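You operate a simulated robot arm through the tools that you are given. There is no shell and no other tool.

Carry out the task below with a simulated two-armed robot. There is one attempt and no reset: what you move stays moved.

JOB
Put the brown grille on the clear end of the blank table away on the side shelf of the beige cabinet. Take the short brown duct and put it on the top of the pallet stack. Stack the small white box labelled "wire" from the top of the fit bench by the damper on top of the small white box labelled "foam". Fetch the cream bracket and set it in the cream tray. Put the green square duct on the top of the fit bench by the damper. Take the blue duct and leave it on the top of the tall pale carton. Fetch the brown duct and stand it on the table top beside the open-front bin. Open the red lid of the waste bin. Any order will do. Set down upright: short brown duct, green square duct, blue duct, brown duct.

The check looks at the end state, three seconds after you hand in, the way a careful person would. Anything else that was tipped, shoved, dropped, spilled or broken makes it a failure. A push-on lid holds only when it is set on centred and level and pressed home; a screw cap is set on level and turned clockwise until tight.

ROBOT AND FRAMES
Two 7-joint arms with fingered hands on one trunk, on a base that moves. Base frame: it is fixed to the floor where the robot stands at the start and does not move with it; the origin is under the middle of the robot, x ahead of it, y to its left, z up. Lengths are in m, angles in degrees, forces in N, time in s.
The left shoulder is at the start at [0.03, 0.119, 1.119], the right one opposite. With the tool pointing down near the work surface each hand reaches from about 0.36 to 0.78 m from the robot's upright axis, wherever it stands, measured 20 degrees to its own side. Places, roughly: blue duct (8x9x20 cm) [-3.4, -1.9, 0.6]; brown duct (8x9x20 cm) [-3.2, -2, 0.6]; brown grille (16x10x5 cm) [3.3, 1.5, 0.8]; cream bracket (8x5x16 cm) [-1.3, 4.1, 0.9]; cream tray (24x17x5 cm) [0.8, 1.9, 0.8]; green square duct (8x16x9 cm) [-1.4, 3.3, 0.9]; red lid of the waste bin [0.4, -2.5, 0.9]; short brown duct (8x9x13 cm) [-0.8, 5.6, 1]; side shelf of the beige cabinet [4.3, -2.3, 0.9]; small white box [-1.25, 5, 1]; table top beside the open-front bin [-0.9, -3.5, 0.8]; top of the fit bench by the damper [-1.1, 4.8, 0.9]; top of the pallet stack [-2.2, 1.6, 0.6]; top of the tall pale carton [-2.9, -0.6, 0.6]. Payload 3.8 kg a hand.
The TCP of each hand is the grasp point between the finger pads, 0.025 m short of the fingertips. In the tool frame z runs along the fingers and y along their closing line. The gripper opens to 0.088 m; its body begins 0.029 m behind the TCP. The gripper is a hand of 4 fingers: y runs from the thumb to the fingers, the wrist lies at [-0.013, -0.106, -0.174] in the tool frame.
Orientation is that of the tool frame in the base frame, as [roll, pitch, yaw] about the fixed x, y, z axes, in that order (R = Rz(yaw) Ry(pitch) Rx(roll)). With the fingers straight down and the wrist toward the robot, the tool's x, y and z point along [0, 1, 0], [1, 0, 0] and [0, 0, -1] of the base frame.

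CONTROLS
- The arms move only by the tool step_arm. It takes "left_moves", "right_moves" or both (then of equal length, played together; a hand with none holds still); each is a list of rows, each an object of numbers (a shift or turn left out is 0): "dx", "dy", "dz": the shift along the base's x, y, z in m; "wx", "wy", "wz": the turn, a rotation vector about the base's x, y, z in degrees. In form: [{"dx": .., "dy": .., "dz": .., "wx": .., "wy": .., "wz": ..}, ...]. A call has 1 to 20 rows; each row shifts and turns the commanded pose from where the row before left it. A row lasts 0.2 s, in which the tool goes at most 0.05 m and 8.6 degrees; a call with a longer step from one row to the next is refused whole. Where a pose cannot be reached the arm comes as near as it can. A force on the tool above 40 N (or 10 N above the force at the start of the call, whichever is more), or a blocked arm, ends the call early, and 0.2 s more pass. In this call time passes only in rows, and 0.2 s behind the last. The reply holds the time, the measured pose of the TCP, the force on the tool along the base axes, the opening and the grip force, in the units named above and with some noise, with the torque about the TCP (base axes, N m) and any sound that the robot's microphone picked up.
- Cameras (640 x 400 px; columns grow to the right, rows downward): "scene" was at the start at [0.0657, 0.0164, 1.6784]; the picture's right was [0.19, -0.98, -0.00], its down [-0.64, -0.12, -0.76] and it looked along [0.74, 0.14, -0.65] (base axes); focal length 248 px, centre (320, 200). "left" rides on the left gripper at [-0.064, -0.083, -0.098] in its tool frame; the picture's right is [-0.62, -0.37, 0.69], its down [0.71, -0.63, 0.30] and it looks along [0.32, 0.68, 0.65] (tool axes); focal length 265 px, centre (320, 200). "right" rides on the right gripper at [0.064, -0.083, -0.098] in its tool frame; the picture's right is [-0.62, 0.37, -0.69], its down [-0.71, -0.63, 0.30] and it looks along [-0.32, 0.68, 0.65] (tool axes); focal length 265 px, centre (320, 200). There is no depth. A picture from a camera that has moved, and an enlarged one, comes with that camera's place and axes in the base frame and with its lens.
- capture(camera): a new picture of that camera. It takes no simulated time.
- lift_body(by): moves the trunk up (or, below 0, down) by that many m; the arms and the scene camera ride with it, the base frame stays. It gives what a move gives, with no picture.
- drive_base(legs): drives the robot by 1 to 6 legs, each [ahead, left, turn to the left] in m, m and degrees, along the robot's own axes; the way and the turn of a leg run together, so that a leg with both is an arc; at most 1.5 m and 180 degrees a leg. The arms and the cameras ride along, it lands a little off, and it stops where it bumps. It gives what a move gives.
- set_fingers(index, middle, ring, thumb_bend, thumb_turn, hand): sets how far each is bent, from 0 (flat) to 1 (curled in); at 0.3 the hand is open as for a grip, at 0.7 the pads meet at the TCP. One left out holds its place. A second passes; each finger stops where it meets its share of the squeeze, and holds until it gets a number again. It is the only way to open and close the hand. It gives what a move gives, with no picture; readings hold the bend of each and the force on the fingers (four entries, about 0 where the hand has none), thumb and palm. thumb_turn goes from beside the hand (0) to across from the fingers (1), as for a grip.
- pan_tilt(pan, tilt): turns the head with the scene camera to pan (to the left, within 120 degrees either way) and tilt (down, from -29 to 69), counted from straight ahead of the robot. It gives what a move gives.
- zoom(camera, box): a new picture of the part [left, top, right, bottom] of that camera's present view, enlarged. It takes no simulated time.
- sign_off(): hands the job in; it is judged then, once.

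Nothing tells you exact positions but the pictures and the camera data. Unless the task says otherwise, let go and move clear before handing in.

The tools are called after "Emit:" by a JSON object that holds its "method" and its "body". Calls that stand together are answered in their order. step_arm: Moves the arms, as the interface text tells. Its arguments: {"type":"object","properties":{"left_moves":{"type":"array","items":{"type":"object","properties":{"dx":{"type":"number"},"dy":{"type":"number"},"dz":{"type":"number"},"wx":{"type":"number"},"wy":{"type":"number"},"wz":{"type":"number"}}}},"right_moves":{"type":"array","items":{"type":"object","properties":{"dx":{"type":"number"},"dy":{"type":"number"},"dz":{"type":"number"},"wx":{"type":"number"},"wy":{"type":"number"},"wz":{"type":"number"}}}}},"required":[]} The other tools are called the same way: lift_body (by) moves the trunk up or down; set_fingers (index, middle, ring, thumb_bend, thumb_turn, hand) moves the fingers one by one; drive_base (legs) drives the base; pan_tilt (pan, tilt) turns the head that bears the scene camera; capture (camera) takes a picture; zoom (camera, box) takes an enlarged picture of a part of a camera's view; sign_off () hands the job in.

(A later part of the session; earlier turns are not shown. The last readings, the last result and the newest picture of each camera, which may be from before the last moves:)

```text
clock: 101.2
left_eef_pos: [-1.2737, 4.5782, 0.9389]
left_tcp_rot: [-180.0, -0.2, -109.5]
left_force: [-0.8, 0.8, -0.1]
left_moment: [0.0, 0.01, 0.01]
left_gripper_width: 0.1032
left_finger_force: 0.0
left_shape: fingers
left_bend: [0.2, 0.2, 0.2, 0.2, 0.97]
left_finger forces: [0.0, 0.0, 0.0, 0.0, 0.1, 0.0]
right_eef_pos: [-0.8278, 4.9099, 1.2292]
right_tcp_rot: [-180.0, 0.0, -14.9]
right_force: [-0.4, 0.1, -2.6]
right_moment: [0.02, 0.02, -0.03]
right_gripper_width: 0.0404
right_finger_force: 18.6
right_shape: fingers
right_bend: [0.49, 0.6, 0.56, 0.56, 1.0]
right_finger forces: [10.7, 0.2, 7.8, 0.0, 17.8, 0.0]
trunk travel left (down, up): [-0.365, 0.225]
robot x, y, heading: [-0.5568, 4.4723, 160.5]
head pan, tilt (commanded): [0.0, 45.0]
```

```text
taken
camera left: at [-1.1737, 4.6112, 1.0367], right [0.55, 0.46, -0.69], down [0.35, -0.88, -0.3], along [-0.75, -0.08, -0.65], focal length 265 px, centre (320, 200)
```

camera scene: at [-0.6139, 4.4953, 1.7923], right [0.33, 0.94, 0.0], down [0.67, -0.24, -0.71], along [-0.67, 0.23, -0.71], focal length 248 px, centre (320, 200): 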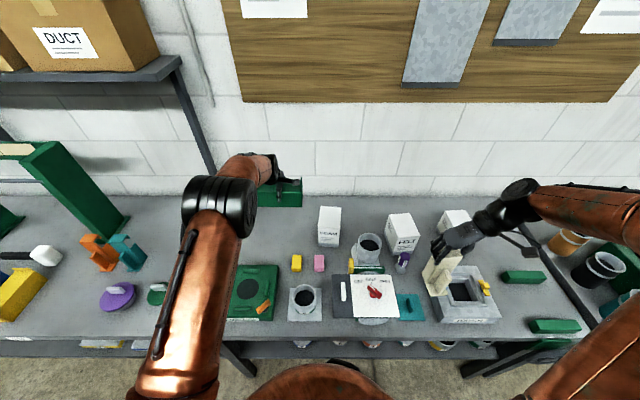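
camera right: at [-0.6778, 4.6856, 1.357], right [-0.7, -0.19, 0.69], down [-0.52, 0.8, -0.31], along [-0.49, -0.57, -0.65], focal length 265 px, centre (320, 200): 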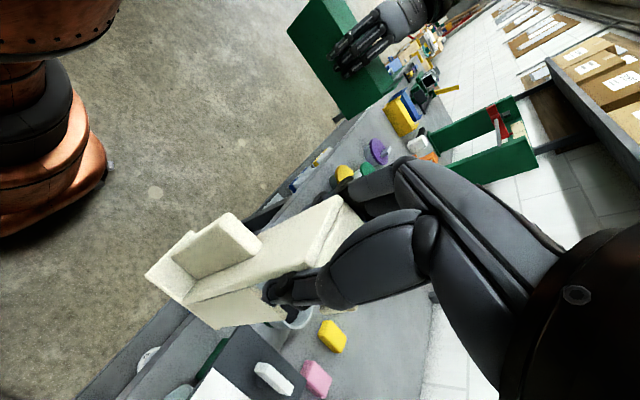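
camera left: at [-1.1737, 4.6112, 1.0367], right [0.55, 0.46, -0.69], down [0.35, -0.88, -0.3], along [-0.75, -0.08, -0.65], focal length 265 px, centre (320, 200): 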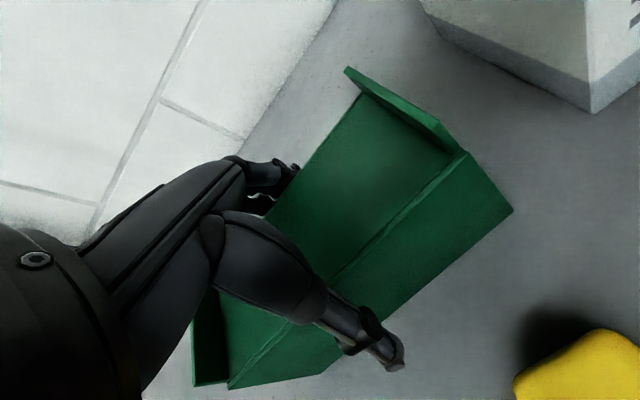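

The duct is standing free. I'll lift the hand out vertically with the trunk.

Emit:
{"method": "lift_body", "body": {"by": 0.1}}

Emit:
{"method": "step_arm", "body": {"left_moves": [{"dz": 0.04}, {"dz": 0.04}, {"dz": 0.04}, {"dx": 0.04, "dy": -0.015}, {"dx": 0.04, "dy": -0.015}, {"dx": 0.04, "dy": -0.015}]}}

Emit:
{"method": "capture", "body": {"camera": "scene"}}

Emit:
{"method": "zoom", "body": {"camera": "scene", "box": [220, 160, 420, 300]}}

Emit:
{"method": "zoom", "body": {"camera": "scene", "box": [360, 180, 520, 280]}}

```text
clock: 102.5
left_eef_pos: [-1.2738, 4.5779, 1.0383]
left_tcp_rot: [180.0, -0.1, -109.5]
left_force: [-0.7, -0.4, 1.1]
left_moment: [-0.01, 0.02, 0.03]
left_gripper_width: 0.1038
left_finger_force: 0.0
left_shape: fingers
left_bend: [0.2, 0.2, 0.2, 0.2, 0.97]
left_finger forces: [0.0, 0.0, 0.0, 0.1, 0.0, 0.0]
right_eef_pos: [-0.8286, 4.9103, 1.3272]
right_tcp_rot: [180.0, -0.1, -15.0]
right_force: [-0.8, 0.0, -2.1]
right_moment: [-0.01, 0.02, -0.04]
right_gripper_width: 0.0401
right_finger_force: 17.7
right_shape: fingers
right_bend: [0.49, 0.6, 0.56, 0.56, 1.0]
right_finger forces: [10.7, 0.0, 7.6, 0.1, 17.9, 0.0]
trunk travel left (down, up): [-0.465, 0.125]
robot x, y, heading: [-0.5597, 4.4732, 160.8]
head pan, tilt (commanded): [0.0, 45.0]
```

```text
clock: 103.9
left_eef_pos: [-1.1512, 4.5312, 1.1576]
left_tcp_rot: [179.8, 0.0, -109.5]
left_force: [-0.1, -0.2, -0.2]
left_moment: [0.02, 0.01, 0.03]
left_gripper_width: 0.1034
left_finger_force: 0.0
left_shape: fingers
left_bend: [0.2, 0.2, 0.2, 0.2, 0.97]
left_finger forces: [0.0, 0.0, 0.1, 0.0, 0.0, 0.0]
right_eef_pos: [-0.828, 4.9091, 1.3287]
right_tcp_rot: [179.9, 0.1, -15.0]
right_force: [-0.2, -0.6, -2.2]
right_moment: [-0.01, 0.04, -0.04]
right_gripper_width: 0.04
right_finger_force: 18.6
right_shape: fingers
right_bend: [0.49, 0.6, 0.56, 0.56, 1.0]
right_finger forces: [10.7, 0.0, 7.7, 0.1, 17.9, 0.0]
trunk travel left (down, up): [-0.465, 0.125]
robot x, y, heading: [-0.5591, 4.4711, 160.6]
head pan, tilt (commanded): [0.0, 45.0]
```

```text
taken
camera scene: at [-0.6133, 4.4938, 1.8624], right [0.33, 0.94, 0.0], down [0.67, -0.24, -0.71], along [-0.67, 0.24, -0.71], focal length 248 px, centre (320, 200)
```

scene: 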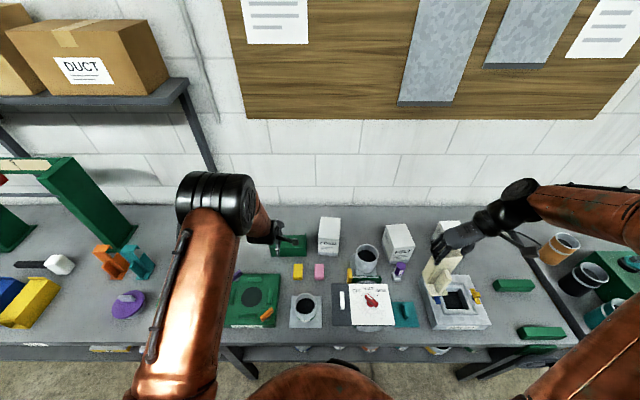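

```text
2.86 times, centred on (320, 230) of scene
camera zoom: at [-0.6133, 4.4938, 1.8624], right [0.33, 0.94, 0.0], down [0.67, -0.24, -0.71], along [-0.67, 0.24, -0.71], focal length 708 px, centre (320, 114)
```

zoom: 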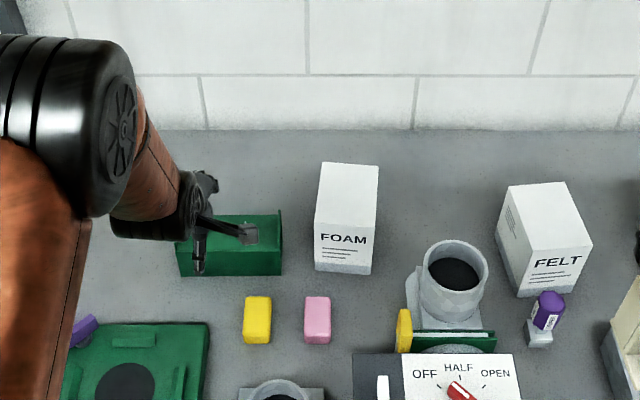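

```text
4.00 times, centred on (440, 230) of scene
camera zoom: at [-0.6133, 4.4938, 1.8624], right [0.33, 0.94, 0.0], down [0.67, -0.24, -0.71], along [-0.67, 0.24, -0.71], focal length 992 px, centre (-160, 80)
```

zoom: 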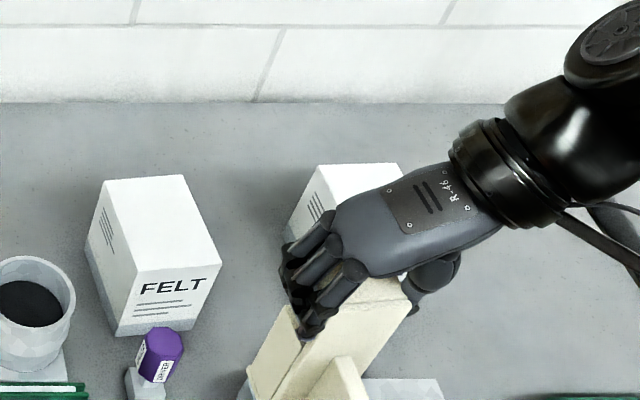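

The green duct stands cleanly beside FOAM. Next is WIRE with the left hand, so I'll shift right along the bench and measure it.

Emit:
{"method": "drive_base", "body": {"legs": [[-0.03, -0.48, 0]]}}

Emit:
{"method": "capture", "body": {"camera": "scene"}}

Emit:
{"method": "zoom", "body": {"camera": "scene", "box": [200, 160, 400, 300]}}

Emit:
{"method": "capture", "body": {"camera": "left"}}

```text
clock: 106.8
left_eef_pos: [-0.9621, 4.9811, 1.1552]
left_tcp_rot: [180.0, -0.1, -109.8]
left_force: [0.2, 0.3, 0.5]
left_moment: [0.02, -0.01, 0.0]
left_gripper_width: 0.1034
left_finger_force: 0.1
left_shape: fingers
left_bend: [0.2, 0.2, 0.2, 0.2, 0.97]
left_finger forces: [0.0, 0.0, 0.1, 0.0, 0.0, 0.1]
right_eef_pos: [-0.6356, 5.3558, 1.3279]
right_tcp_rot: [180.0, -0.2, -15.4]
right_force: [0.9, -0.7, -2.1]
right_moment: [0.0, 0.0, -0.01]
right_gripper_width: 0.0404
right_finger_force: 18.4
right_shape: fingers
right_bend: [0.49, 0.6, 0.56, 0.56, 1.0]
right_finger forces: [10.7, 0.0, 7.7, 0.1, 17.9, 0.0]
trunk travel left (down, up): [-0.465, 0.125]
robot x, y, heading: [-0.3705, 4.9188, 160.3]
head pan, tilt (commanded): [0.0, 45.0]
```

```text
taken
camera scene: at [-0.4243, 4.9395, 1.8624], right [0.34, 0.94, 0.0], down [0.67, -0.24, -0.71], along [-0.67, 0.24, -0.71], focal length 248 px, centre (320, 200)
```

scene: 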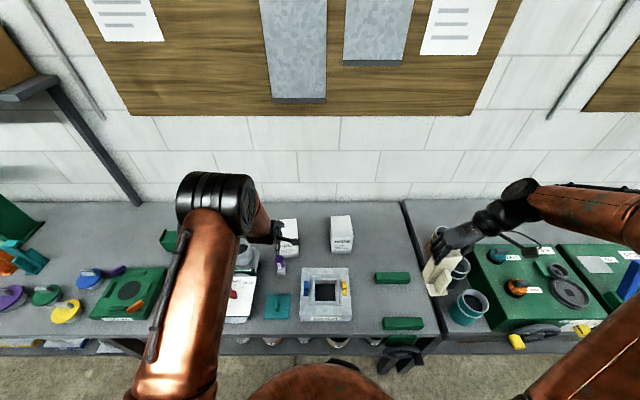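

```text
2.86 times, centred on (300, 230) of scene
camera zoom: at [-0.4243, 4.9395, 1.8624], right [0.34, 0.94, 0.0], down [0.67, -0.24, -0.71], along [-0.67, 0.24, -0.71], focal length 708 px, centre (377, 114)
```

zoom: 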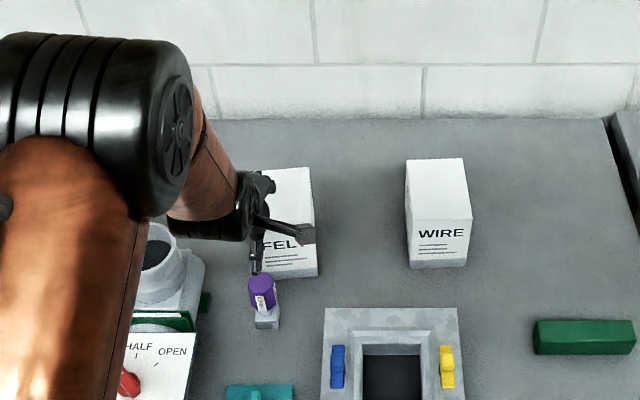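

```text
taken
camera left: at [-0.8627, 5.0126, 1.2537], right [0.56, 0.46, -0.69], down [0.35, -0.89, -0.3], along [-0.75, -0.07, -0.65], focal length 265 px, centre (320, 200)
```

left: 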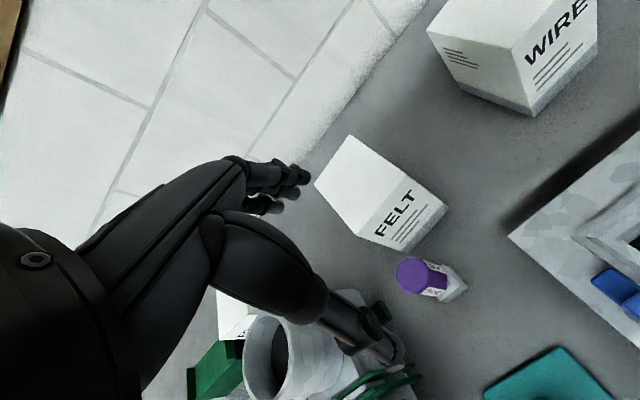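

WIRE's centre is at about (-1.044, 5.261), 9 cm wide and 12 cm deep, with its top at 1.008. To reach it I'll turn the base 25° clockwise so the left shoulder comes nearer, and use a slight forward tilt. First I'll back off and reconfigure.

Emit:
{"method": "drive_base", "body": {"legs": [[-0.12, 0, 0], [0, 0, -25]]}}

Emit:
{"method": "set_fingers", "body": {"hand": "left", "index": 0.1, "middle": 0.1, "ring": 0.1, "thumb_bend": 0.1}}

Emit:
{"method": "step_arm", "body": {"left_moves": [{"dz": 0.02, "wz": -8.0}, {"dz": 0.02, "wz": -8.0}, {"dz": 0.02, "wz": -8.0}, {"dz": 0.02, "wz": -8.0}, {"dz": 0.02, "wz": -8.0}, {"dz": 0.02, "wz": -8.0}, {"dz": 0.01, "wz": -8.0}, {"dz": 0.01, "wz": -7.5}]}}

Emit:
{"method": "lift_body", "body": {"by": -0.1}}

Emit:
{"method": "capture", "body": {"camera": "scene"}}

```text
clock: 109.3
left_eef_pos: [-0.7599, 5.196, 1.1559]
left_tcp_rot: [179.9, -0.2, -136.1]
left_force: [-0.1, 0.4, -0.4]
left_moment: [0.0, 0.0, -0.04]
left_gripper_width: 0.1033
left_finger_force: 0.0
left_shape: fingers
left_bend: [0.2, 0.2, 0.2, 0.2, 0.97]
left_finger forces: [0.1, 0.0, 0.1, 0.0, 0.1, 0.1]
right_eef_pos: [-0.3, 5.3887, 1.3283]
right_tcp_rot: [180.0, -0.1, -41.7]
right_force: [-0.3, 0.8, -1.8]
right_moment: [-0.04, 0.05, 0.0]
right_gripper_width: 0.0401
right_finger_force: 17.9
right_shape: fingers
right_bend: [0.49, 0.6, 0.56, 0.56, 1.0]
right_finger forces: [10.5, 0.0, 7.7, 0.0, 17.7, 0.0]
trunk travel left (down, up): [-0.465, 0.125]
robot x, y, heading: [-0.2504, 4.8764, 134.2]
head pan, tilt (commanded): [0.0, 45.0]
```

```text
clock: 110.3
left_eef_pos: [-0.7615, 5.1943, 1.1554]
left_tcp_rot: [179.9, 0.0, -136.1]
left_force: [-0.1, -0.8, -0.8]
left_moment: [0.01, 0.05, -0.01]
left_gripper_width: 0.1202
left_finger_force: 0.1
left_shape: fingers
left_bend: [0.1, 0.1, 0.1, 0.1, 0.96]
left_finger forces: [0.0, 0.0, 0.0, 0.0, 0.0, 0.0]
right_eef_pos: [-0.3002, 5.389, 1.3281]
right_tcp_rot: [-179.9, -0.1, -41.5]
right_force: [0.4, 0.0, -1.6]
right_moment: [-0.01, 0.01, 0.02]
right_gripper_width: 0.0404
right_finger_force: 18.1
right_shape: fingers
right_bend: [0.49, 0.6, 0.56, 0.56, 1.0]
right_finger forces: [10.5, 0.0, 7.6, 0.0, 17.6, 0.0]
trunk travel left (down, up): [-0.465, 0.125]
robot x, y, heading: [-0.2555, 4.8807, 134.0]
head pan, tilt (commanded): [0.0, 45.0]
```

```text
clock: 112.2
left_eef_pos: [-0.7613, 5.1973, 1.2963]
left_tcp_rot: [179.8, -0.2, 160.2]
left_force: [0.0, -0.9, 0.0]
left_moment: [0.03, 0.02, -0.03]
left_gripper_width: 0.1201
left_finger_force: 0.2
left_shape: fingers
left_bend: [0.1, 0.1, 0.1, 0.1, 0.96]
left_finger forces: [0.1, 0.0, 0.0, 0.1, 0.0, 0.1]
right_eef_pos: [-0.3018, 5.3895, 1.3296]
right_tcp_rot: [180.0, -0.1, -41.7]
right_force: [-0.5, -0.7, -1.2]
right_moment: [-0.01, 0.04, -0.04]
right_gripper_width: 0.0402
right_finger_force: 18.0
right_shape: fingers
right_bend: [0.49, 0.6, 0.56, 0.56, 1.0]
right_finger forces: [10.4, 0.1, 7.7, 0.0, 17.6, 0.0]
trunk travel left (down, up): [-0.465, 0.125]
robot x, y, heading: [-0.2533, 4.8774, 134.1]
head pan, tilt (commanded): [0.0, 45.0]
```

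```text
clock: 113.5
left_eef_pos: [-0.7615, 5.1966, 1.1964]
left_tcp_rot: [180.0, -0.2, 160.5]
left_force: [0.0, 0.2, 0.4]
left_moment: [0.01, 0.0, -0.01]
left_gripper_width: 0.12
left_finger_force: 0.1
left_shape: fingers
left_bend: [0.1, 0.1, 0.1, 0.1, 0.96]
left_finger forces: [0.0, 0.0, 0.0, 0.1, 0.0, 0.0]
right_eef_pos: [-0.3006, 5.3885, 1.2283]
right_tcp_rot: [-179.9, -0.2, -41.5]
right_force: [0.3, -0.1, -2.3]
right_moment: [-0.01, 0.04, -0.04]
right_gripper_width: 0.0404
right_finger_force: 17.7
right_shape: fingers
right_bend: [0.49, 0.6, 0.56, 0.56, 1.0]
right_finger forces: [10.6, 0.0, 7.6, 0.0, 17.6, 0.0]
trunk travel left (down, up): [-0.365, 0.225]
robot x, y, heading: [-0.2567, 4.8739, 134.0]
head pan, tilt (commanded): [0.0, 45.0]
```

```text
taken
camera scene: at [-0.2948, 4.9222, 1.7625], right [0.72, 0.69, 0.0], down [0.49, -0.51, -0.71], along [-0.49, 0.51, -0.71], focal length 248 px, centre (320, 200)
```

scene: 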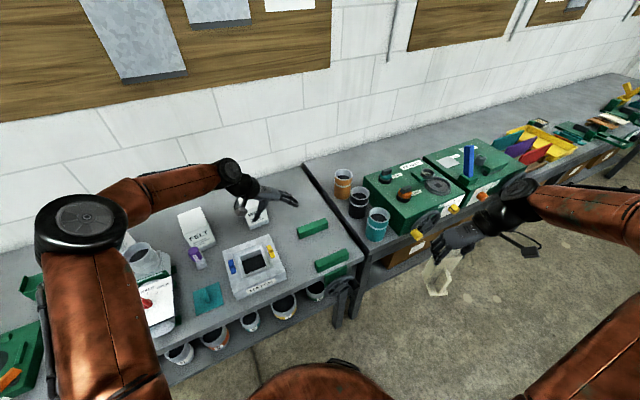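

The layout matches the plan. I'll raise the bracket hand for clearance, drive straight in, and tilt the left hand 20° forward.

Emit:
{"method": "step_arm", "body": {"right_moves": [{"dz": 0.04}, {"dz": 0.04}, {"dz": 0.02}], "left_moves": [{"wx": 2.093, "wy": 6.327}, {"wx": 2.093, "wy": 6.327}, {"wx": 2.093, "wy": 6.327}]}}

Emit:
{"method": "drive_base", "body": {"legs": [[0.18, 0, 0]]}}

Emit:
{"method": "capture", "body": {"camera": "scene"}}

Emit:
{"method": "capture", "body": {"camera": "left"}}

```text
clock: 114.3
left_eef_pos: [-0.7599, 5.1971, 1.1953]
left_tcp_rot: [-179.6, -20.2, 160.3]
left_force: [0.0, -0.6, 0.5]
left_moment: [0.0, -0.02, -0.03]
left_gripper_width: 0.1201
left_finger_force: 0.0
left_shape: fingers
left_bend: [0.1, 0.1, 0.1, 0.1, 0.96]
left_finger forces: [0.1, 0.0, 0.0, 0.0, 0.0, 0.0]
right_eef_pos: [-0.3012, 5.3905, 1.3264]
right_tcp_rot: [-180.0, 0.0, -41.6]
right_force: [0.2, 0.8, -2.3]
right_moment: [0.0, 0.01, -0.03]
right_gripper_width: 0.04
right_finger_force: 18.2
right_shape: fingers
right_bend: [0.49, 0.6, 0.56, 0.56, 1.0]
right_finger forces: [10.5, 0.1, 7.6, 0.1, 17.7, 0.0]
trunk travel left (down, up): [-0.365, 0.225]
robot x, y, heading: [-0.2555, 4.878, 134.4]
head pan, tilt (commanded): [0.0, 45.0]
```

```text
clock: 115.8
left_eef_pos: [-0.8846, 5.3264, 1.1955]
left_tcp_rot: [-179.5, -20.0, 160.3]
left_force: [0.7, -0.1, 0.0]
left_moment: [-0.03, 0.0, 0.01]
left_gripper_width: 0.1204
left_finger_force: 0.1
left_shape: fingers
left_bend: [0.1, 0.1, 0.1, 0.1, 0.96]
left_finger forces: [0.1, 0.0, 0.0, 0.0, 0.1, 0.0]
right_eef_pos: [-0.4248, 5.518, 1.3273]
right_tcp_rot: [180.0, -0.1, -41.7]
right_force: [-0.3, 0.5, -3.3]
right_moment: [-0.02, 0.0, 0.04]
right_gripper_width: 0.0405
right_finger_force: 18.0
right_shape: fingers
right_bend: [0.49, 0.6, 0.56, 0.56, 1.0]
right_finger forces: [10.5, 0.1, 7.6, 0.0, 17.7, 0.1]
trunk travel left (down, up): [-0.365, 0.225]
robot x, y, heading: [-0.3755, 5.0025, 133.6]
head pan, tilt (commanded): [0.0, 45.0]
```

```text
taken
camera scene: at [-0.4189, 5.0511, 1.7624], right [0.72, 0.69, 0.0], down [0.49, -0.51, -0.71], along [-0.49, 0.51, -0.71], focal length 248 px, centre (320, 200)
```

scene: 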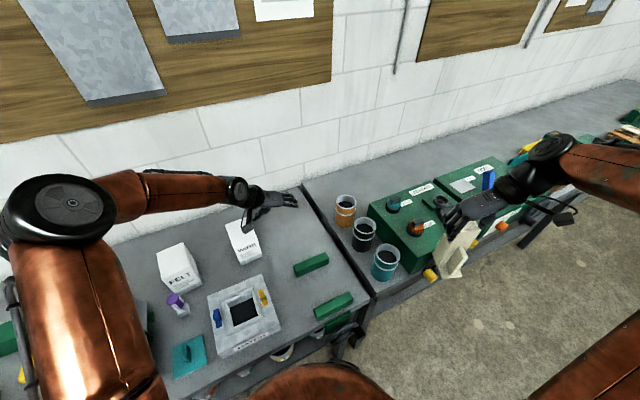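

```text
taken
camera left: at [-0.8233, 5.2167, 1.2662], right [0.2, -0.47, -0.86], down [-0.94, -0.33, -0.04], along [-0.27, 0.82, -0.51], focal length 265 px, centre (320, 200)
```

left: 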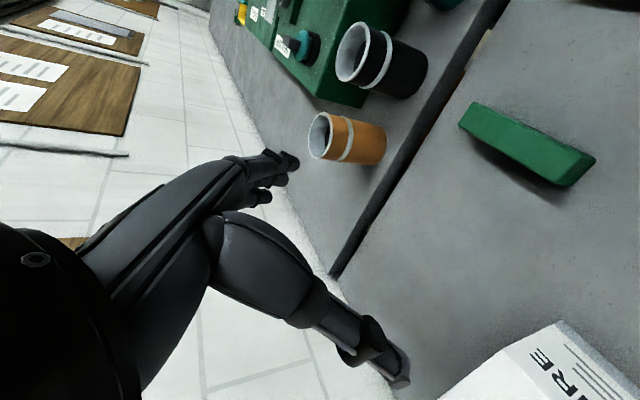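

Emit:
{"method": "zoom", "body": {"camera": "scene", "box": [140, 170, 340, 310]}}

```text
2.86 times, centred on (240, 240) of scene
camera zoom: at [-0.4189, 5.0511, 1.7624], right [0.72, 0.69, 0.0], down [0.49, -0.51, -0.71], along [-0.49, 0.51, -0.71], focal length 708 px, centre (549, 86)
```

zoom: 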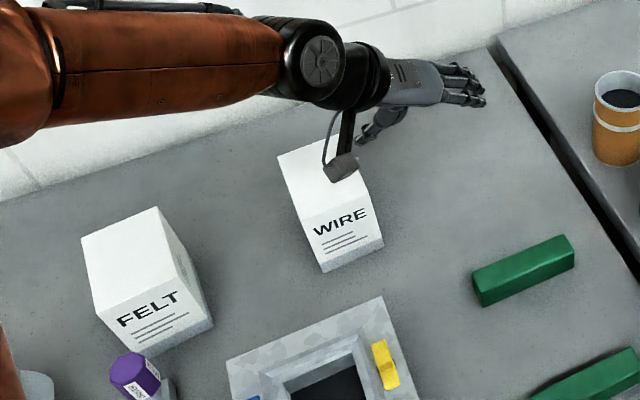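

Both views agree on WIRE's position within 5 mm. I'll move the hand above it at a safe height.

Emit:
{"method": "step_arm", "body": {"left_moves": [{"dx": -0.0355, "dy": -0.017, "wz": 0.7}, {"dx": -0.0355, "dy": -0.017, "wz": 0.7}, {"dx": -0.0355, "dy": -0.017, "dz": -0.03}, {"dx": -0.0353, "dy": -0.0171, "dz": -0.04}, {"dz": -0.04}]}}

Emit:
{"method": "zoom", "body": {"camera": "scene", "box": [140, 150, 340, 290]}}

Emit:
{"method": "capture", "body": {"camera": "left"}}

```text
refused: row 4 steps farther than a row can; nothing moved
```

```text
2.86 times, centred on (240, 220) of scene
camera zoom: at [-0.4189, 5.0511, 1.7624], right [0.72, 0.69, 0.0], down [0.49, -0.51, -0.71], along [-0.49, 0.51, -0.71], focal length 708 px, centre (549, 143)
```

zoom: 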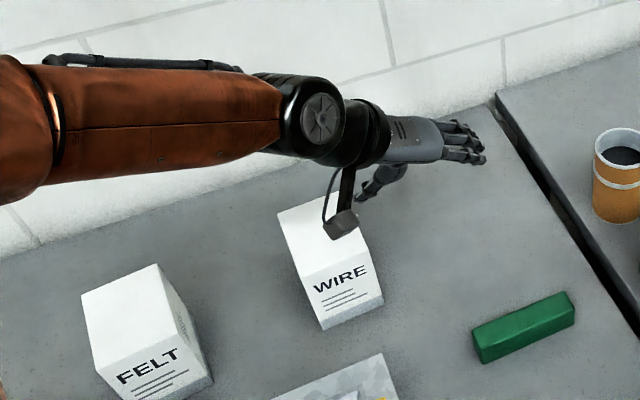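

```text
taken
camera left: at [-0.8233, 5.2167, 1.2662], right [0.2, -0.47, -0.86], down [-0.94, -0.33, -0.04], along [-0.27, 0.82, -0.51], focal length 265 px, centre (320, 200)
```

left: 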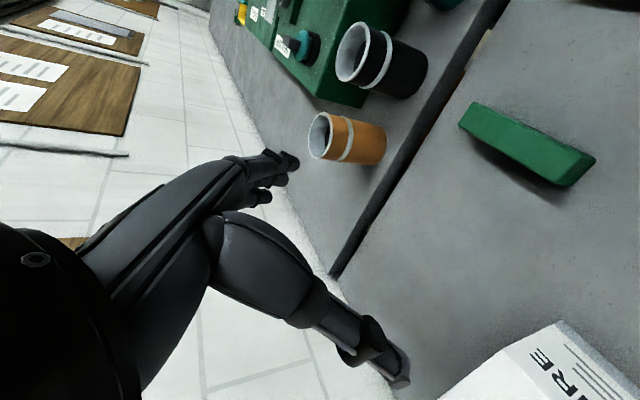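

One row was longer than allowed, so nothing moved. I'll split it up.

Emit:
{"method": "step_arm", "body": {"left_moves": [{"dx": -0.0355, "dy": -0.017, "wz": 0.7}, {"dx": -0.0355, "dy": -0.017, "wz": 0.7}, {"dx": -0.0355, "dy": -0.017}, {"dx": -0.0353, "dy": -0.0171}, {"dz": -0.04}, {"dz": -0.04}, {"dz": -0.03}]}}

Emit:
{"method": "zoom", "body": {"camera": "scene", "box": [140, 150, 340, 290]}}

Emit:
{"method": "capture", "body": {"camera": "left"}}

```text
clock: 117.4
left_eef_pos: [-1.0286, 5.2559, 1.0864]
left_tcp_rot: [-179.6, -20.1, 161.7]
left_force: [-0.4, 0.2, -0.2]
left_moment: [0.0, 0.02, 0.02]
left_gripper_width: 0.12
left_finger_force: 0.0
left_shape: fingers
left_bend: [0.1, 0.1, 0.1, 0.1, 0.96]
left_finger forces: [0.1, 0.0, 0.0, 0.0, 0.0, 0.1]
right_eef_pos: [-0.4265, 5.5179, 1.3276]
right_tcp_rot: [-179.9, -0.2, -41.8]
right_force: [-0.8, 0.4, -2.0]
right_moment: [-0.03, 0.0, 0.01]
right_gripper_width: 0.0402
right_finger_force: 18.1
right_shape: fingers
right_bend: [0.49, 0.6, 0.56, 0.56, 1.0]
right_finger forces: [10.5, 0.0, 7.5, 0.0, 17.7, 0.0]
trunk travel left (down, up): [-0.365, 0.225]
robot x, y, heading: [-0.3774, 5.0038, 133.8]
head pan, tilt (commanded): [0.0, 45.0]
```

```text
2.86 times, centred on (240, 220) of scene
camera zoom: at [-0.4192, 5.0507, 1.7624], right [0.72, 0.69, 0.0], down [0.49, -0.51, -0.71], along [-0.49, 0.51, -0.71], focal length 708 px, centre (549, 143)
```

zoom: 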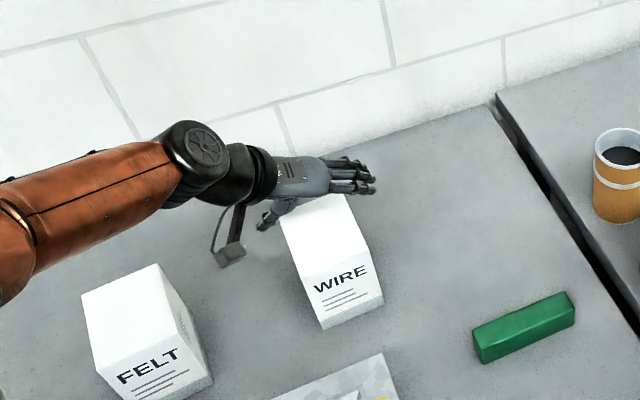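

```text
taken
camera left: at [-0.9632, 5.1488, 1.1563], right [0.21, -0.46, -0.86], down [-0.93, -0.36, -0.04], along [-0.29, 0.81, -0.51], focal length 265 px, centre (320, 200)
```

left: 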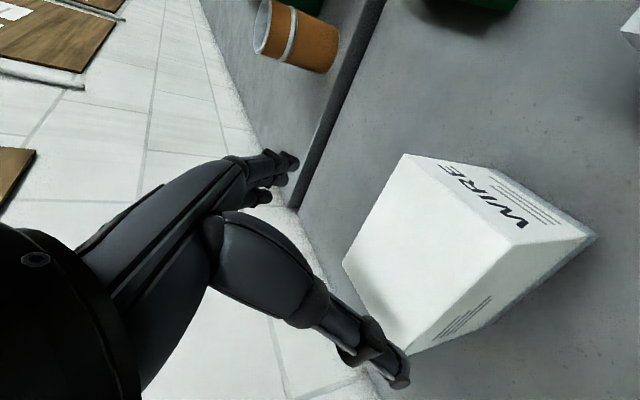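

The projected box corners match the image to within a few pixels. I'll descend around the box.

Emit:
{"method": "step_arm", "body": {"left_moves": [{"dx": 0.001, "dy": 0.0025, "dz": -0.03}, {"dz": -0.03}, {"dz": -0.02}, {"dz": -0.013}]}}

Emit:
{"method": "zoom", "body": {"camera": "scene", "box": [140, 150, 340, 290]}}

Emit:
{"method": "capture", "body": {"camera": "left"}}

```text
clock: 118.4
left_eef_pos: [-1.0239, 5.2568, 0.9989]
left_tcp_rot: [-179.7, -20.8, 161.9]
left_force: [0.0, -9.4, 27.7]
left_moment: [-1.15, 0.24, 0.07]
left_gripper_width: 0.1235
left_finger_force: 12.3
left_shape: fingers
left_bend: [0.1, 0.1, 0.1, 0.0, 0.99]
left_finger forces: [0.1, 0.1, 0.0, 0.0, 24.8, 0.0]
right_eef_pos: [-0.4219, 5.5145, 1.3287]
right_tcp_rot: [179.9, 0.1, -41.5]
right_force: [0.2, -0.5, -1.5]
right_moment: [-0.03, 0.0, -0.03]
right_gripper_width: 0.0402
right_finger_force: 18.3
right_shape: fingers
right_bend: [0.49, 0.6, 0.56, 0.56, 1.0]
right_finger forces: [10.4, 0.0, 7.6, 0.0, 17.6, 0.0]
trunk travel left (down, up): [-0.365, 0.225]
robot x, y, heading: [-0.3798, 5.0038, 133.9]
head pan, tilt (commanded): [0.0, 45.0]
```

```text
2.86 times, centred on (240, 220) of scene
camera zoom: at [-0.4137, 5.0465, 1.763], right [0.72, 0.69, 0.0], down [0.49, -0.51, -0.71], along [-0.49, 0.51, -0.7], focal length 708 px, centre (549, 143)
```

zoom: 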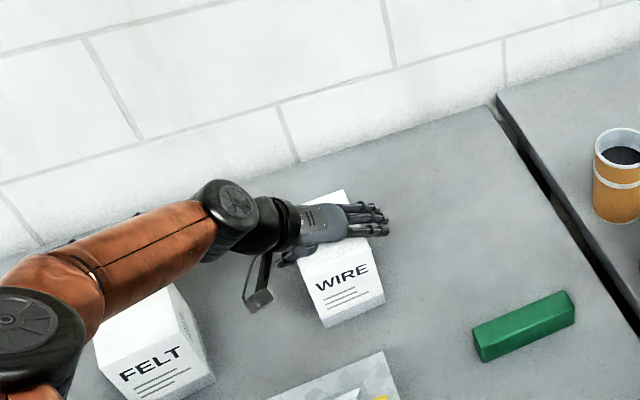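

```text
taken
camera left: at [-0.9595, 5.1496, 1.0687], right [0.2, -0.46, -0.87], down [-0.93, -0.36, -0.03], along [-0.3, 0.81, -0.5], focal length 265 px, centre (320, 200)
```

left: 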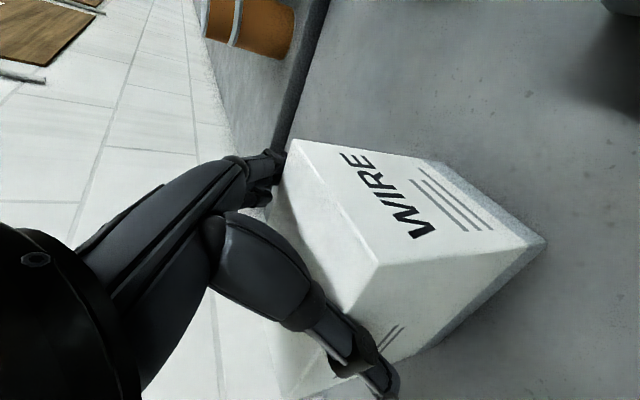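

The thumb's inner link is resting on the box's top-left edge (28 N), so I'll back up, open the hand fully and shift slightly toward the thumb side.

Emit:
{"method": "step_arm", "body": {"left_moves": [{"dz": 0.02}, {"dz": 0.03}]}}

Emit:
{"method": "set_fingers", "body": {"hand": "left", "index": 0.0, "middle": 0.0, "ring": 0.0, "thumb_bend": 0.0}}

Emit:
{"method": "capture", "body": {"camera": "left"}}

Emit:
{"method": "zoom", "body": {"camera": "scene", "box": [140, 150, 340, 290]}}

```text
clock: 119.0
left_eef_pos: [-1.0221, 5.2598, 1.0427]
left_tcp_rot: [-179.6, -20.0, 161.6]
left_force: [-0.9, -0.1, 1.0]
left_moment: [-0.02, -0.04, -0.02]
left_gripper_width: 0.1206
left_finger_force: 0.0
left_shape: fingers
left_bend: [0.1, 0.1, 0.1, 0.1, 0.96]
left_finger forces: [0.1, 0.1, 0.0, 0.0, 0.1, 0.1]
right_eef_pos: [-0.4239, 5.5164, 1.3269]
right_tcp_rot: [180.0, -0.1, -41.8]
right_force: [-0.1, 0.1, -1.3]
right_moment: [0.0, 0.03, 0.0]
right_gripper_width: 0.0401
right_finger_force: 17.7
right_shape: fingers
right_bend: [0.49, 0.6, 0.56, 0.56, 1.0]
right_finger forces: [10.5, 0.0, 7.6, 0.1, 17.6, 0.0]
trunk travel left (down, up): [-0.365, 0.225]
robot x, y, heading: [-0.3784, 5.0069, 134.2]
head pan, tilt (commanded): [0.0, 45.0]
```

```text
clock: 120.0
left_eef_pos: [-1.025, 5.2595, 1.0416]
left_tcp_rot: [-179.6, -20.1, 161.7]
left_force: [0.6, -0.3, -0.4]
left_moment: [-0.01, -0.02, -0.01]
left_gripper_width: 0.1326
left_finger_force: 0.1
left_shape: fingers
left_bend: [0.0, 0.0, 0.0, 0.0, 0.95]
left_finger forces: [0.0, 0.0, 0.0, 0.1, 0.1, 0.0]
right_eef_pos: [-0.4253, 5.5181, 1.3279]
right_tcp_rot: [-179.9, -0.1, -41.7]
right_force: [0.5, -0.7, -1.9]
right_moment: [0.01, 0.01, -0.02]
right_gripper_width: 0.0401
right_finger_force: 18.1
right_shape: fingers
right_bend: [0.49, 0.6, 0.56, 0.56, 1.0]
right_finger forces: [10.5, 0.0, 7.6, 0.0, 17.5, 0.0]
trunk travel left (down, up): [-0.365, 0.225]
robot x, y, heading: [-0.3793, 5.0053, 133.6]
head pan, tilt (commanded): [0.0, 45.0]
```

```text
taken
camera left: at [-0.9618, 5.1528, 1.1131], right [0.21, -0.46, -0.86], down [-0.93, -0.36, -0.04], along [-0.29, 0.81, -0.51], focal length 265 px, centre (320, 200)
```

left: 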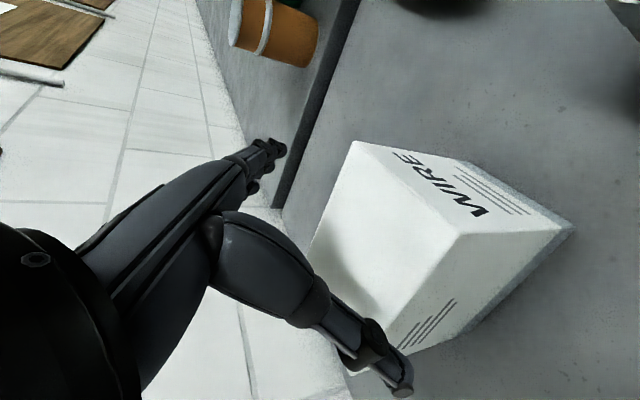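

```text
2.86 times, centred on (240, 220) of scene
camera zoom: at [-0.4184, 5.0507, 1.7624], right [0.72, 0.69, 0.0], down [0.49, -0.51, -0.71], along [-0.49, 0.51, -0.71], focal length 708 px, centre (549, 143)
```

zoom: 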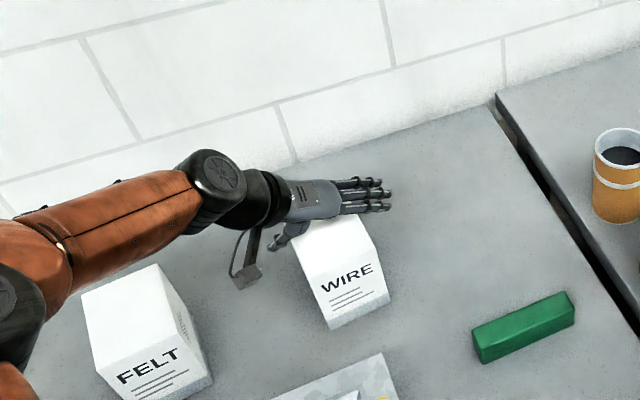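

The box shifted about 8 mm but stands fine. I'll re-centre and lower with the wider hand.

Emit:
{"method": "step_arm", "body": {"left_moves": [{"dx": 0.006, "dy": -0.005, "dz": -0.01}, {"dz": -0.012}, {"dz": -0.008}, {"dz": -0.006}]}}

Emit:
{"method": "capture", "body": {"camera": "left"}}

Emit:
{"method": "zoom", "body": {"camera": "scene", "box": [140, 150, 340, 290]}}

```text
clock: 121.0
left_eef_pos: [-1.0185, 5.2558, 1.0074]
left_tcp_rot: [-179.6, -20.1, 161.7]
left_force: [-0.6, 0.0, 0.2]
left_moment: [0.0, 0.0, -0.04]
left_gripper_width: 0.1326
left_finger_force: 0.1
left_shape: fingers
left_bend: [0.0, 0.0, 0.0, 0.0, 0.95]
left_finger forces: [0.0, 0.1, 0.1, 0.0, 0.1, 0.0]
right_eef_pos: [-0.4257, 5.5181, 1.3267]
right_tcp_rot: [-180.0, -0.2, -41.7]
right_force: [0.0, -0.4, -2.2]
right_moment: [-0.01, -0.02, -0.01]
right_gripper_width: 0.04
right_finger_force: 18.0
right_shape: fingers
right_bend: [0.49, 0.6, 0.56, 0.56, 1.0]
right_finger forces: [10.6, 0.1, 7.4, 0.0, 17.7, 0.1]
trunk travel left (down, up): [-0.365, 0.225]
robot x, y, heading: [-0.3765, 5.0066, 133.9]
head pan, tilt (commanded): [0.0, 45.0]
```

```text
taken
camera left: at [-0.9545, 5.1478, 1.0772], right [0.21, -0.46, -0.86], down [-0.93, -0.36, -0.04], along [-0.29, 0.81, -0.51], focal length 265 px, centre (320, 200)
```

left: 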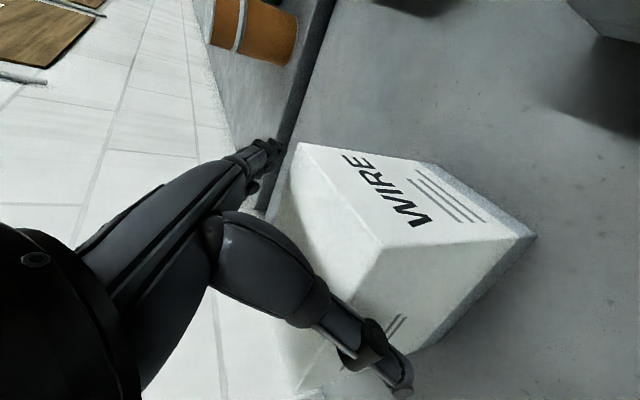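

```text
2.86 times, centred on (240, 220) of scene
camera zoom: at [-0.4187, 5.0508, 1.7624], right [0.72, 0.69, 0.0], down [0.49, -0.51, -0.71], along [-0.49, 0.51, -0.71], focal length 708 px, centre (549, 143)
```

zoom: 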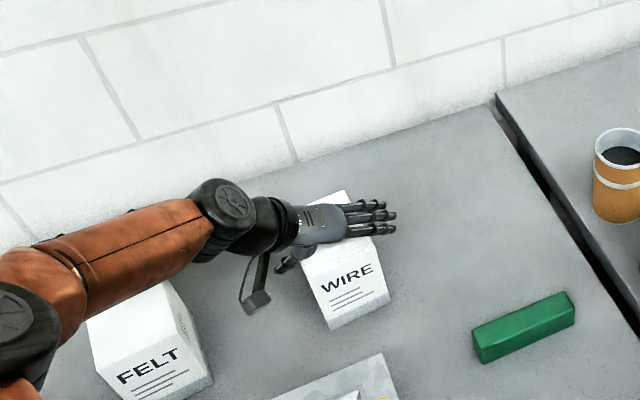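

Emit:
{"method": "step_arm", "body": {"left_moves": [{"dz": -0.006}, {"dz": -0.005}]}}

Emit:
{"method": "set_fingers", "body": {"hand": "left", "index": 0.4, "middle": 0.4, "ring": 0.4, "thumb_bend": 0.4}}

Emit:
{"method": "capture", "body": {"camera": "left"}}

Emit:
{"method": "zoom", "body": {"camera": "scene", "box": [140, 150, 340, 290]}}

```text
clock: 121.6
left_eef_pos: [-1.0185, 5.2558, 0.9957]
left_tcp_rot: [-179.6, -20.2, 161.6]
left_force: [-0.5, -0.4, 0.3]
left_moment: [-0.03, 0.03, -0.01]
left_gripper_width: 0.1325
left_finger_force: 0.4
left_shape: fingers
left_bend: [0.0, 0.0, 0.0, 0.0, 0.95]
left_finger forces: [0.0, 0.1, 0.0, 0.0, 0.4, 0.0]
right_eef_pos: [-0.4254, 5.5183, 1.327]
right_tcp_rot: [180.0, -0.1, -41.7]
right_force: [0.1, -0.3, -1.7]
right_moment: [-0.02, 0.01, 0.01]
right_gripper_width: 0.0401
right_finger_force: 18.3
right_shape: fingers
right_bend: [0.49, 0.6, 0.56, 0.56, 1.0]
right_finger forces: [10.5, 0.0, 7.5, 0.1, 17.6, 0.1]
trunk travel left (down, up): [-0.365, 0.225]
robot x, y, heading: [-0.3769, 5.0059, 134.1]
head pan, tilt (commanded): [0.0, 45.0]
```

```text
clock: 122.6
left_eef_pos: [-1.0178, 5.2565, 0.9987]
left_tcp_rot: [-179.6, -20.1, 161.7]
left_force: [1.1, 3.4, 15.1]
left_moment: [0.34, -0.16, -0.31]
left_gripper_width: 0.1151
left_finger_force: 29.0
left_shape: fingers
left_bend: [0.12, 0.27, 0.3, 0.27, 0.94]
left_finger forces: [13.4, 7.8, 10.2, 0.0, 26.5, 0.0]
right_eef_pos: [-0.4231, 5.5175, 1.3268]
right_tcp_rot: [-179.9, 0.0, -41.7]
right_force: [0.3, -0.4, -2.3]
right_moment: [-0.02, 0.01, -0.01]
right_gripper_width: 0.0405
right_finger_force: 17.7
right_shape: fingers
right_bend: [0.49, 0.6, 0.56, 0.56, 1.0]
right_finger forces: [10.6, 0.0, 7.5, 0.0, 17.6, 0.1]
trunk travel left (down, up): [-0.365, 0.225]
robot x, y, heading: [-0.3737, 5.0027, 133.7]
head pan, tilt (commanded): [0.0, 45.0]
```

```text
taken
camera left: at [-0.9538, 5.1485, 1.0688], right [0.21, -0.46, -0.86], down [-0.93, -0.36, -0.03], along [-0.29, 0.81, -0.51], focal length 265 px, centre (320, 200)
```

left: 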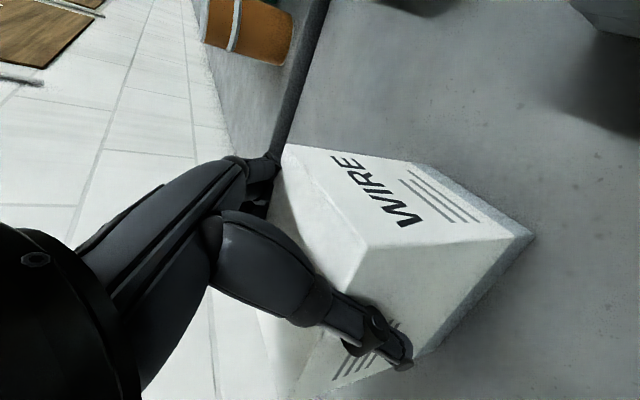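

```text
2.86 times, centred on (240, 220) of scene
camera zoom: at [-0.4163, 5.0505, 1.7625], right [0.72, 0.69, 0.0], down [0.49, -0.51, -0.71], along [-0.49, 0.51, -0.71], focal length 708 px, centre (549, 143)
```

zoom: 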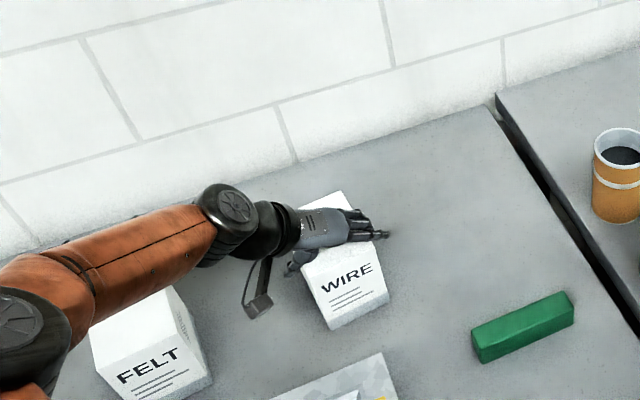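

All fingers have firm contact at about 29 N. I'll lift a little and see whether the box stays level.

Emit:
{"method": "step_arm", "body": {"left_moves": [{"dz": 0.015}, {"dz": 0.02}, {"dz": 0.025}]}}

Emit:
{"method": "capture", "body": {"camera": "left"}}

Emit:
{"method": "zoom", "body": {"camera": "scene", "box": [140, 150, 340, 290]}}

```text
clock: 123.4
left_eef_pos: [-1.0169, 5.2537, 1.0559]
left_tcp_rot: [-179.6, -19.9, 161.5]
left_force: [0.5, 0.1, -3.3]
left_moment: [-0.02, -0.08, 0.01]
left_gripper_width: 0.1136
left_finger_force: 24.7
left_shape: fingers
left_bend: [0.14, 0.33, 0.32, 0.28, 0.92]
left_finger forces: [9.4, 7.5, 8.5, 0.0, 25.4, 0.0]
right_eef_pos: [-0.4268, 5.5183, 1.3269]
right_tcp_rot: [-180.0, -0.1, -41.7]
right_force: [-0.2, -0.2, -2.6]
right_moment: [0.02, 0.01, 0.0]
right_gripper_width: 0.0401
right_finger_force: 18.2
right_shape: fingers
right_bend: [0.49, 0.6, 0.56, 0.56, 1.0]
right_finger forces: [10.6, 0.0, 7.5, 0.1, 17.6, 0.0]
trunk travel left (down, up): [-0.365, 0.225]
robot x, y, heading: [-0.3791, 5.0068, 134.0]
head pan, tilt (commanded): [0.0, 45.0]
```

```text
taken
camera left: at [-0.9546, 5.1462, 1.1258], right [0.21, -0.46, -0.86], down [-0.93, -0.36, -0.04], along [-0.29, 0.81, -0.51], focal length 265 px, centre (320, 200)
```

left: 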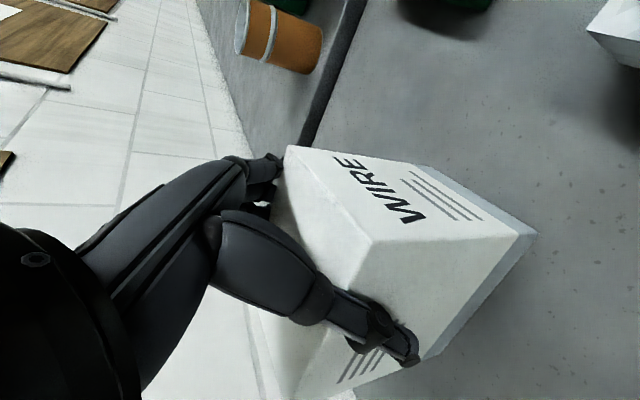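

```text
2.86 times, centred on (240, 220) of scene
camera zoom: at [-0.4191, 5.0508, 1.7623], right [0.72, 0.69, 0.0], down [0.49, -0.51, -0.71], along [-0.49, 0.51, -0.71], focal length 708 px, centre (549, 143)
```

zoom: 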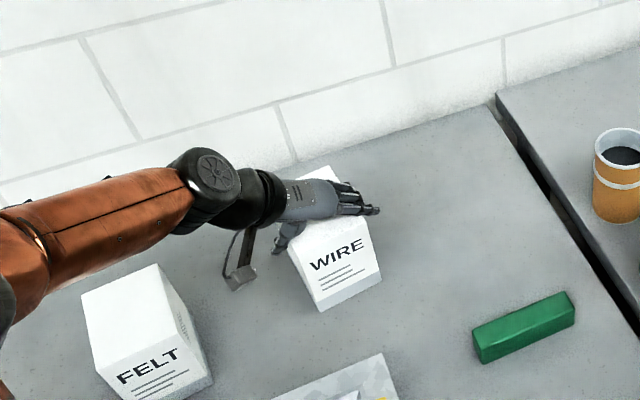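

The WIRE box is held level. I'll raise it above the other boxes and drive left along the bench to FOAM.

Emit:
{"method": "step_arm", "body": {"left_moves": [{"dz": 0.04}, {"dz": 0.04}, {"dz": 0.04}, {"dz": 0.03}]}}

Emit:
{"method": "drive_base", "body": {"legs": [[-0.243, 0.492, 0]]}}

Emit:
{"method": "pan_tilt", "body": {"pan": 10, "tilt": 45}}

Emit:
{"method": "capture", "body": {"camera": "scene"}}

Emit:
{"method": "zoom", "body": {"camera": "scene", "box": [150, 130, 390, 298]}}

Emit:
{"method": "capture", "body": {"camera": "left"}}

```text
clock: 124.4
left_eef_pos: [-1.0191, 5.2565, 1.2065]
left_tcp_rot: [-179.6, -20.1, 161.5]
left_force: [0.1, 0.4, -2.8]
left_moment: [0.02, -0.08, 0.02]
left_gripper_width: 0.1133
left_finger_force: 24.7
left_shape: fingers
left_bend: [0.14, 0.33, 0.32, 0.28, 0.92]
left_finger forces: [9.1, 7.5, 8.3, 0.0, 24.5, 0.0]
right_eef_pos: [-0.4263, 5.5177, 1.3273]
right_tcp_rot: [180.0, -0.1, -41.7]
right_force: [0.1, 0.0, -1.7]
right_moment: [0.02, 0.01, -0.03]
right_gripper_width: 0.0402
right_finger_force: 17.5
right_shape: fingers
right_bend: [0.49, 0.6, 0.56, 0.56, 1.0]
right_finger forces: [10.5, 0.0, 7.4, 0.1, 17.7, 0.1]
trunk travel left (down, up): [-0.365, 0.225]
robot x, y, heading: [-0.378, 5.0049, 133.8]
head pan, tilt (commanded): [0.0, 45.0]
```

```text
clock: 127.6
left_eef_pos: [-1.2073, 4.724, 1.2062]
left_tcp_rot: [-179.6, -19.9, 161.9]
left_force: [0.9, 0.2, -3.5]
left_moment: [-0.01, -0.09, 0.03]
left_gripper_width: 0.1133
left_finger_force: 24.1
left_shape: fingers
left_bend: [0.14, 0.33, 0.32, 0.28, 0.92]
left_finger forces: [8.9, 7.5, 8.4, 0.0, 24.2, 0.1]
right_eef_pos: [-0.6148, 4.9887, 1.3258]
right_tcp_rot: [-179.9, -0.1, -41.4]
right_force: [0.1, 0.5, -3.0]
right_moment: [-0.02, 0.02, 0.01]
right_gripper_width: 0.0402
right_finger_force: 17.7
right_shape: fingers
right_bend: [0.49, 0.6, 0.56, 0.56, 1.0]
right_finger forces: [10.5, 0.1, 7.6, 0.0, 17.7, 0.0]
trunk travel left (down, up): [-0.365, 0.225]
robot x, y, heading: [-0.5638, 4.4771, 134.4]
head pan, tilt (commanded): [0.0, 45.0]
```

```text
clock: 128.3
left_eef_pos: [-1.2079, 4.7229, 1.205]
left_tcp_rot: [-179.5, -20.0, 162.0]
left_force: [0.5, -0.3, -4.4]
left_moment: [-0.03, -0.1, 0.01]
left_gripper_width: 0.1132
left_finger_force: 24.3
left_shape: fingers
left_bend: [0.14, 0.33, 0.32, 0.28, 0.92]
left_finger forces: [8.8, 7.6, 8.3, 0.1, 24.2, 0.1]
right_eef_pos: [-0.6166, 4.9897, 1.328]
right_tcp_rot: [180.0, -0.1, -41.3]
right_force: [0.2, -0.5, -3.0]
right_moment: [0.01, -0.01, 0.0]
right_gripper_width: 0.0402
right_finger_force: 17.8
right_shape: fingers
right_bend: [0.49, 0.6, 0.56, 0.56, 1.0]
right_finger forces: [10.5, 0.0, 7.5, 0.0, 17.6, 0.1]
trunk travel left (down, up): [-0.365, 0.225]
robot x, y, heading: [-0.5628, 4.4767, 134.5]
head pan, tilt (commanded): [10.0, 45.0]
```

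```text
taken
camera scene: at [-0.6149, 4.5107, 1.7623], right [0.58, 0.81, 0.0], down [0.57, -0.41, -0.71], along [-0.57, 0.41, -0.71], focal length 248 px, centre (320, 200)
```

scene: 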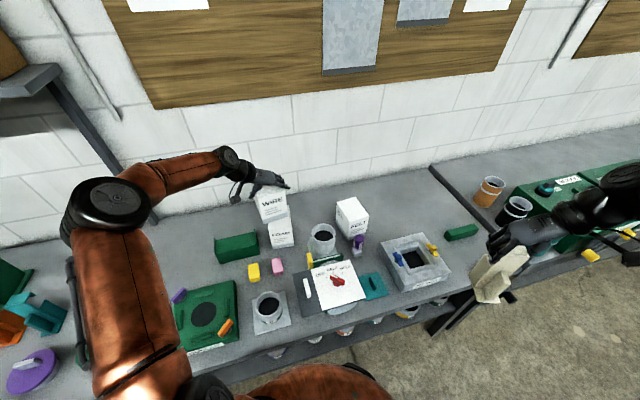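

```text
2.38 times, centred on (270, 214) of scene
camera zoom: at [-0.6149, 4.5107, 1.7623], right [0.58, 0.81, 0.0], down [0.57, -0.41, -0.71], along [-0.57, 0.41, -0.71], focal length 590 px, centre (439, 167)
```

zoom: 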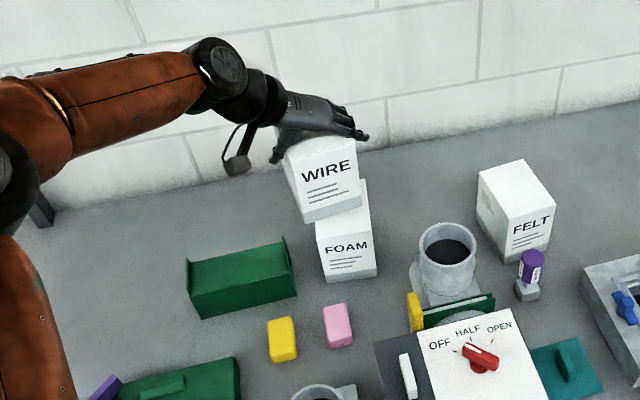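

```text
taken
camera left: at [-1.1441, 4.6158, 1.2767], right [0.21, -0.46, -0.86], down [-0.93, -0.36, -0.04], along [-0.29, 0.81, -0.51], focal length 265 px, centre (320, 200)
```

left: 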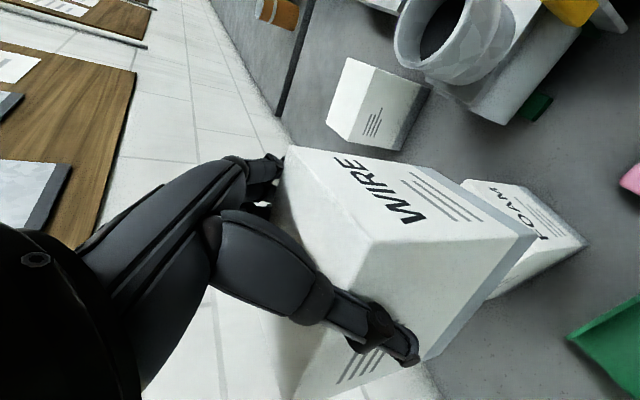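

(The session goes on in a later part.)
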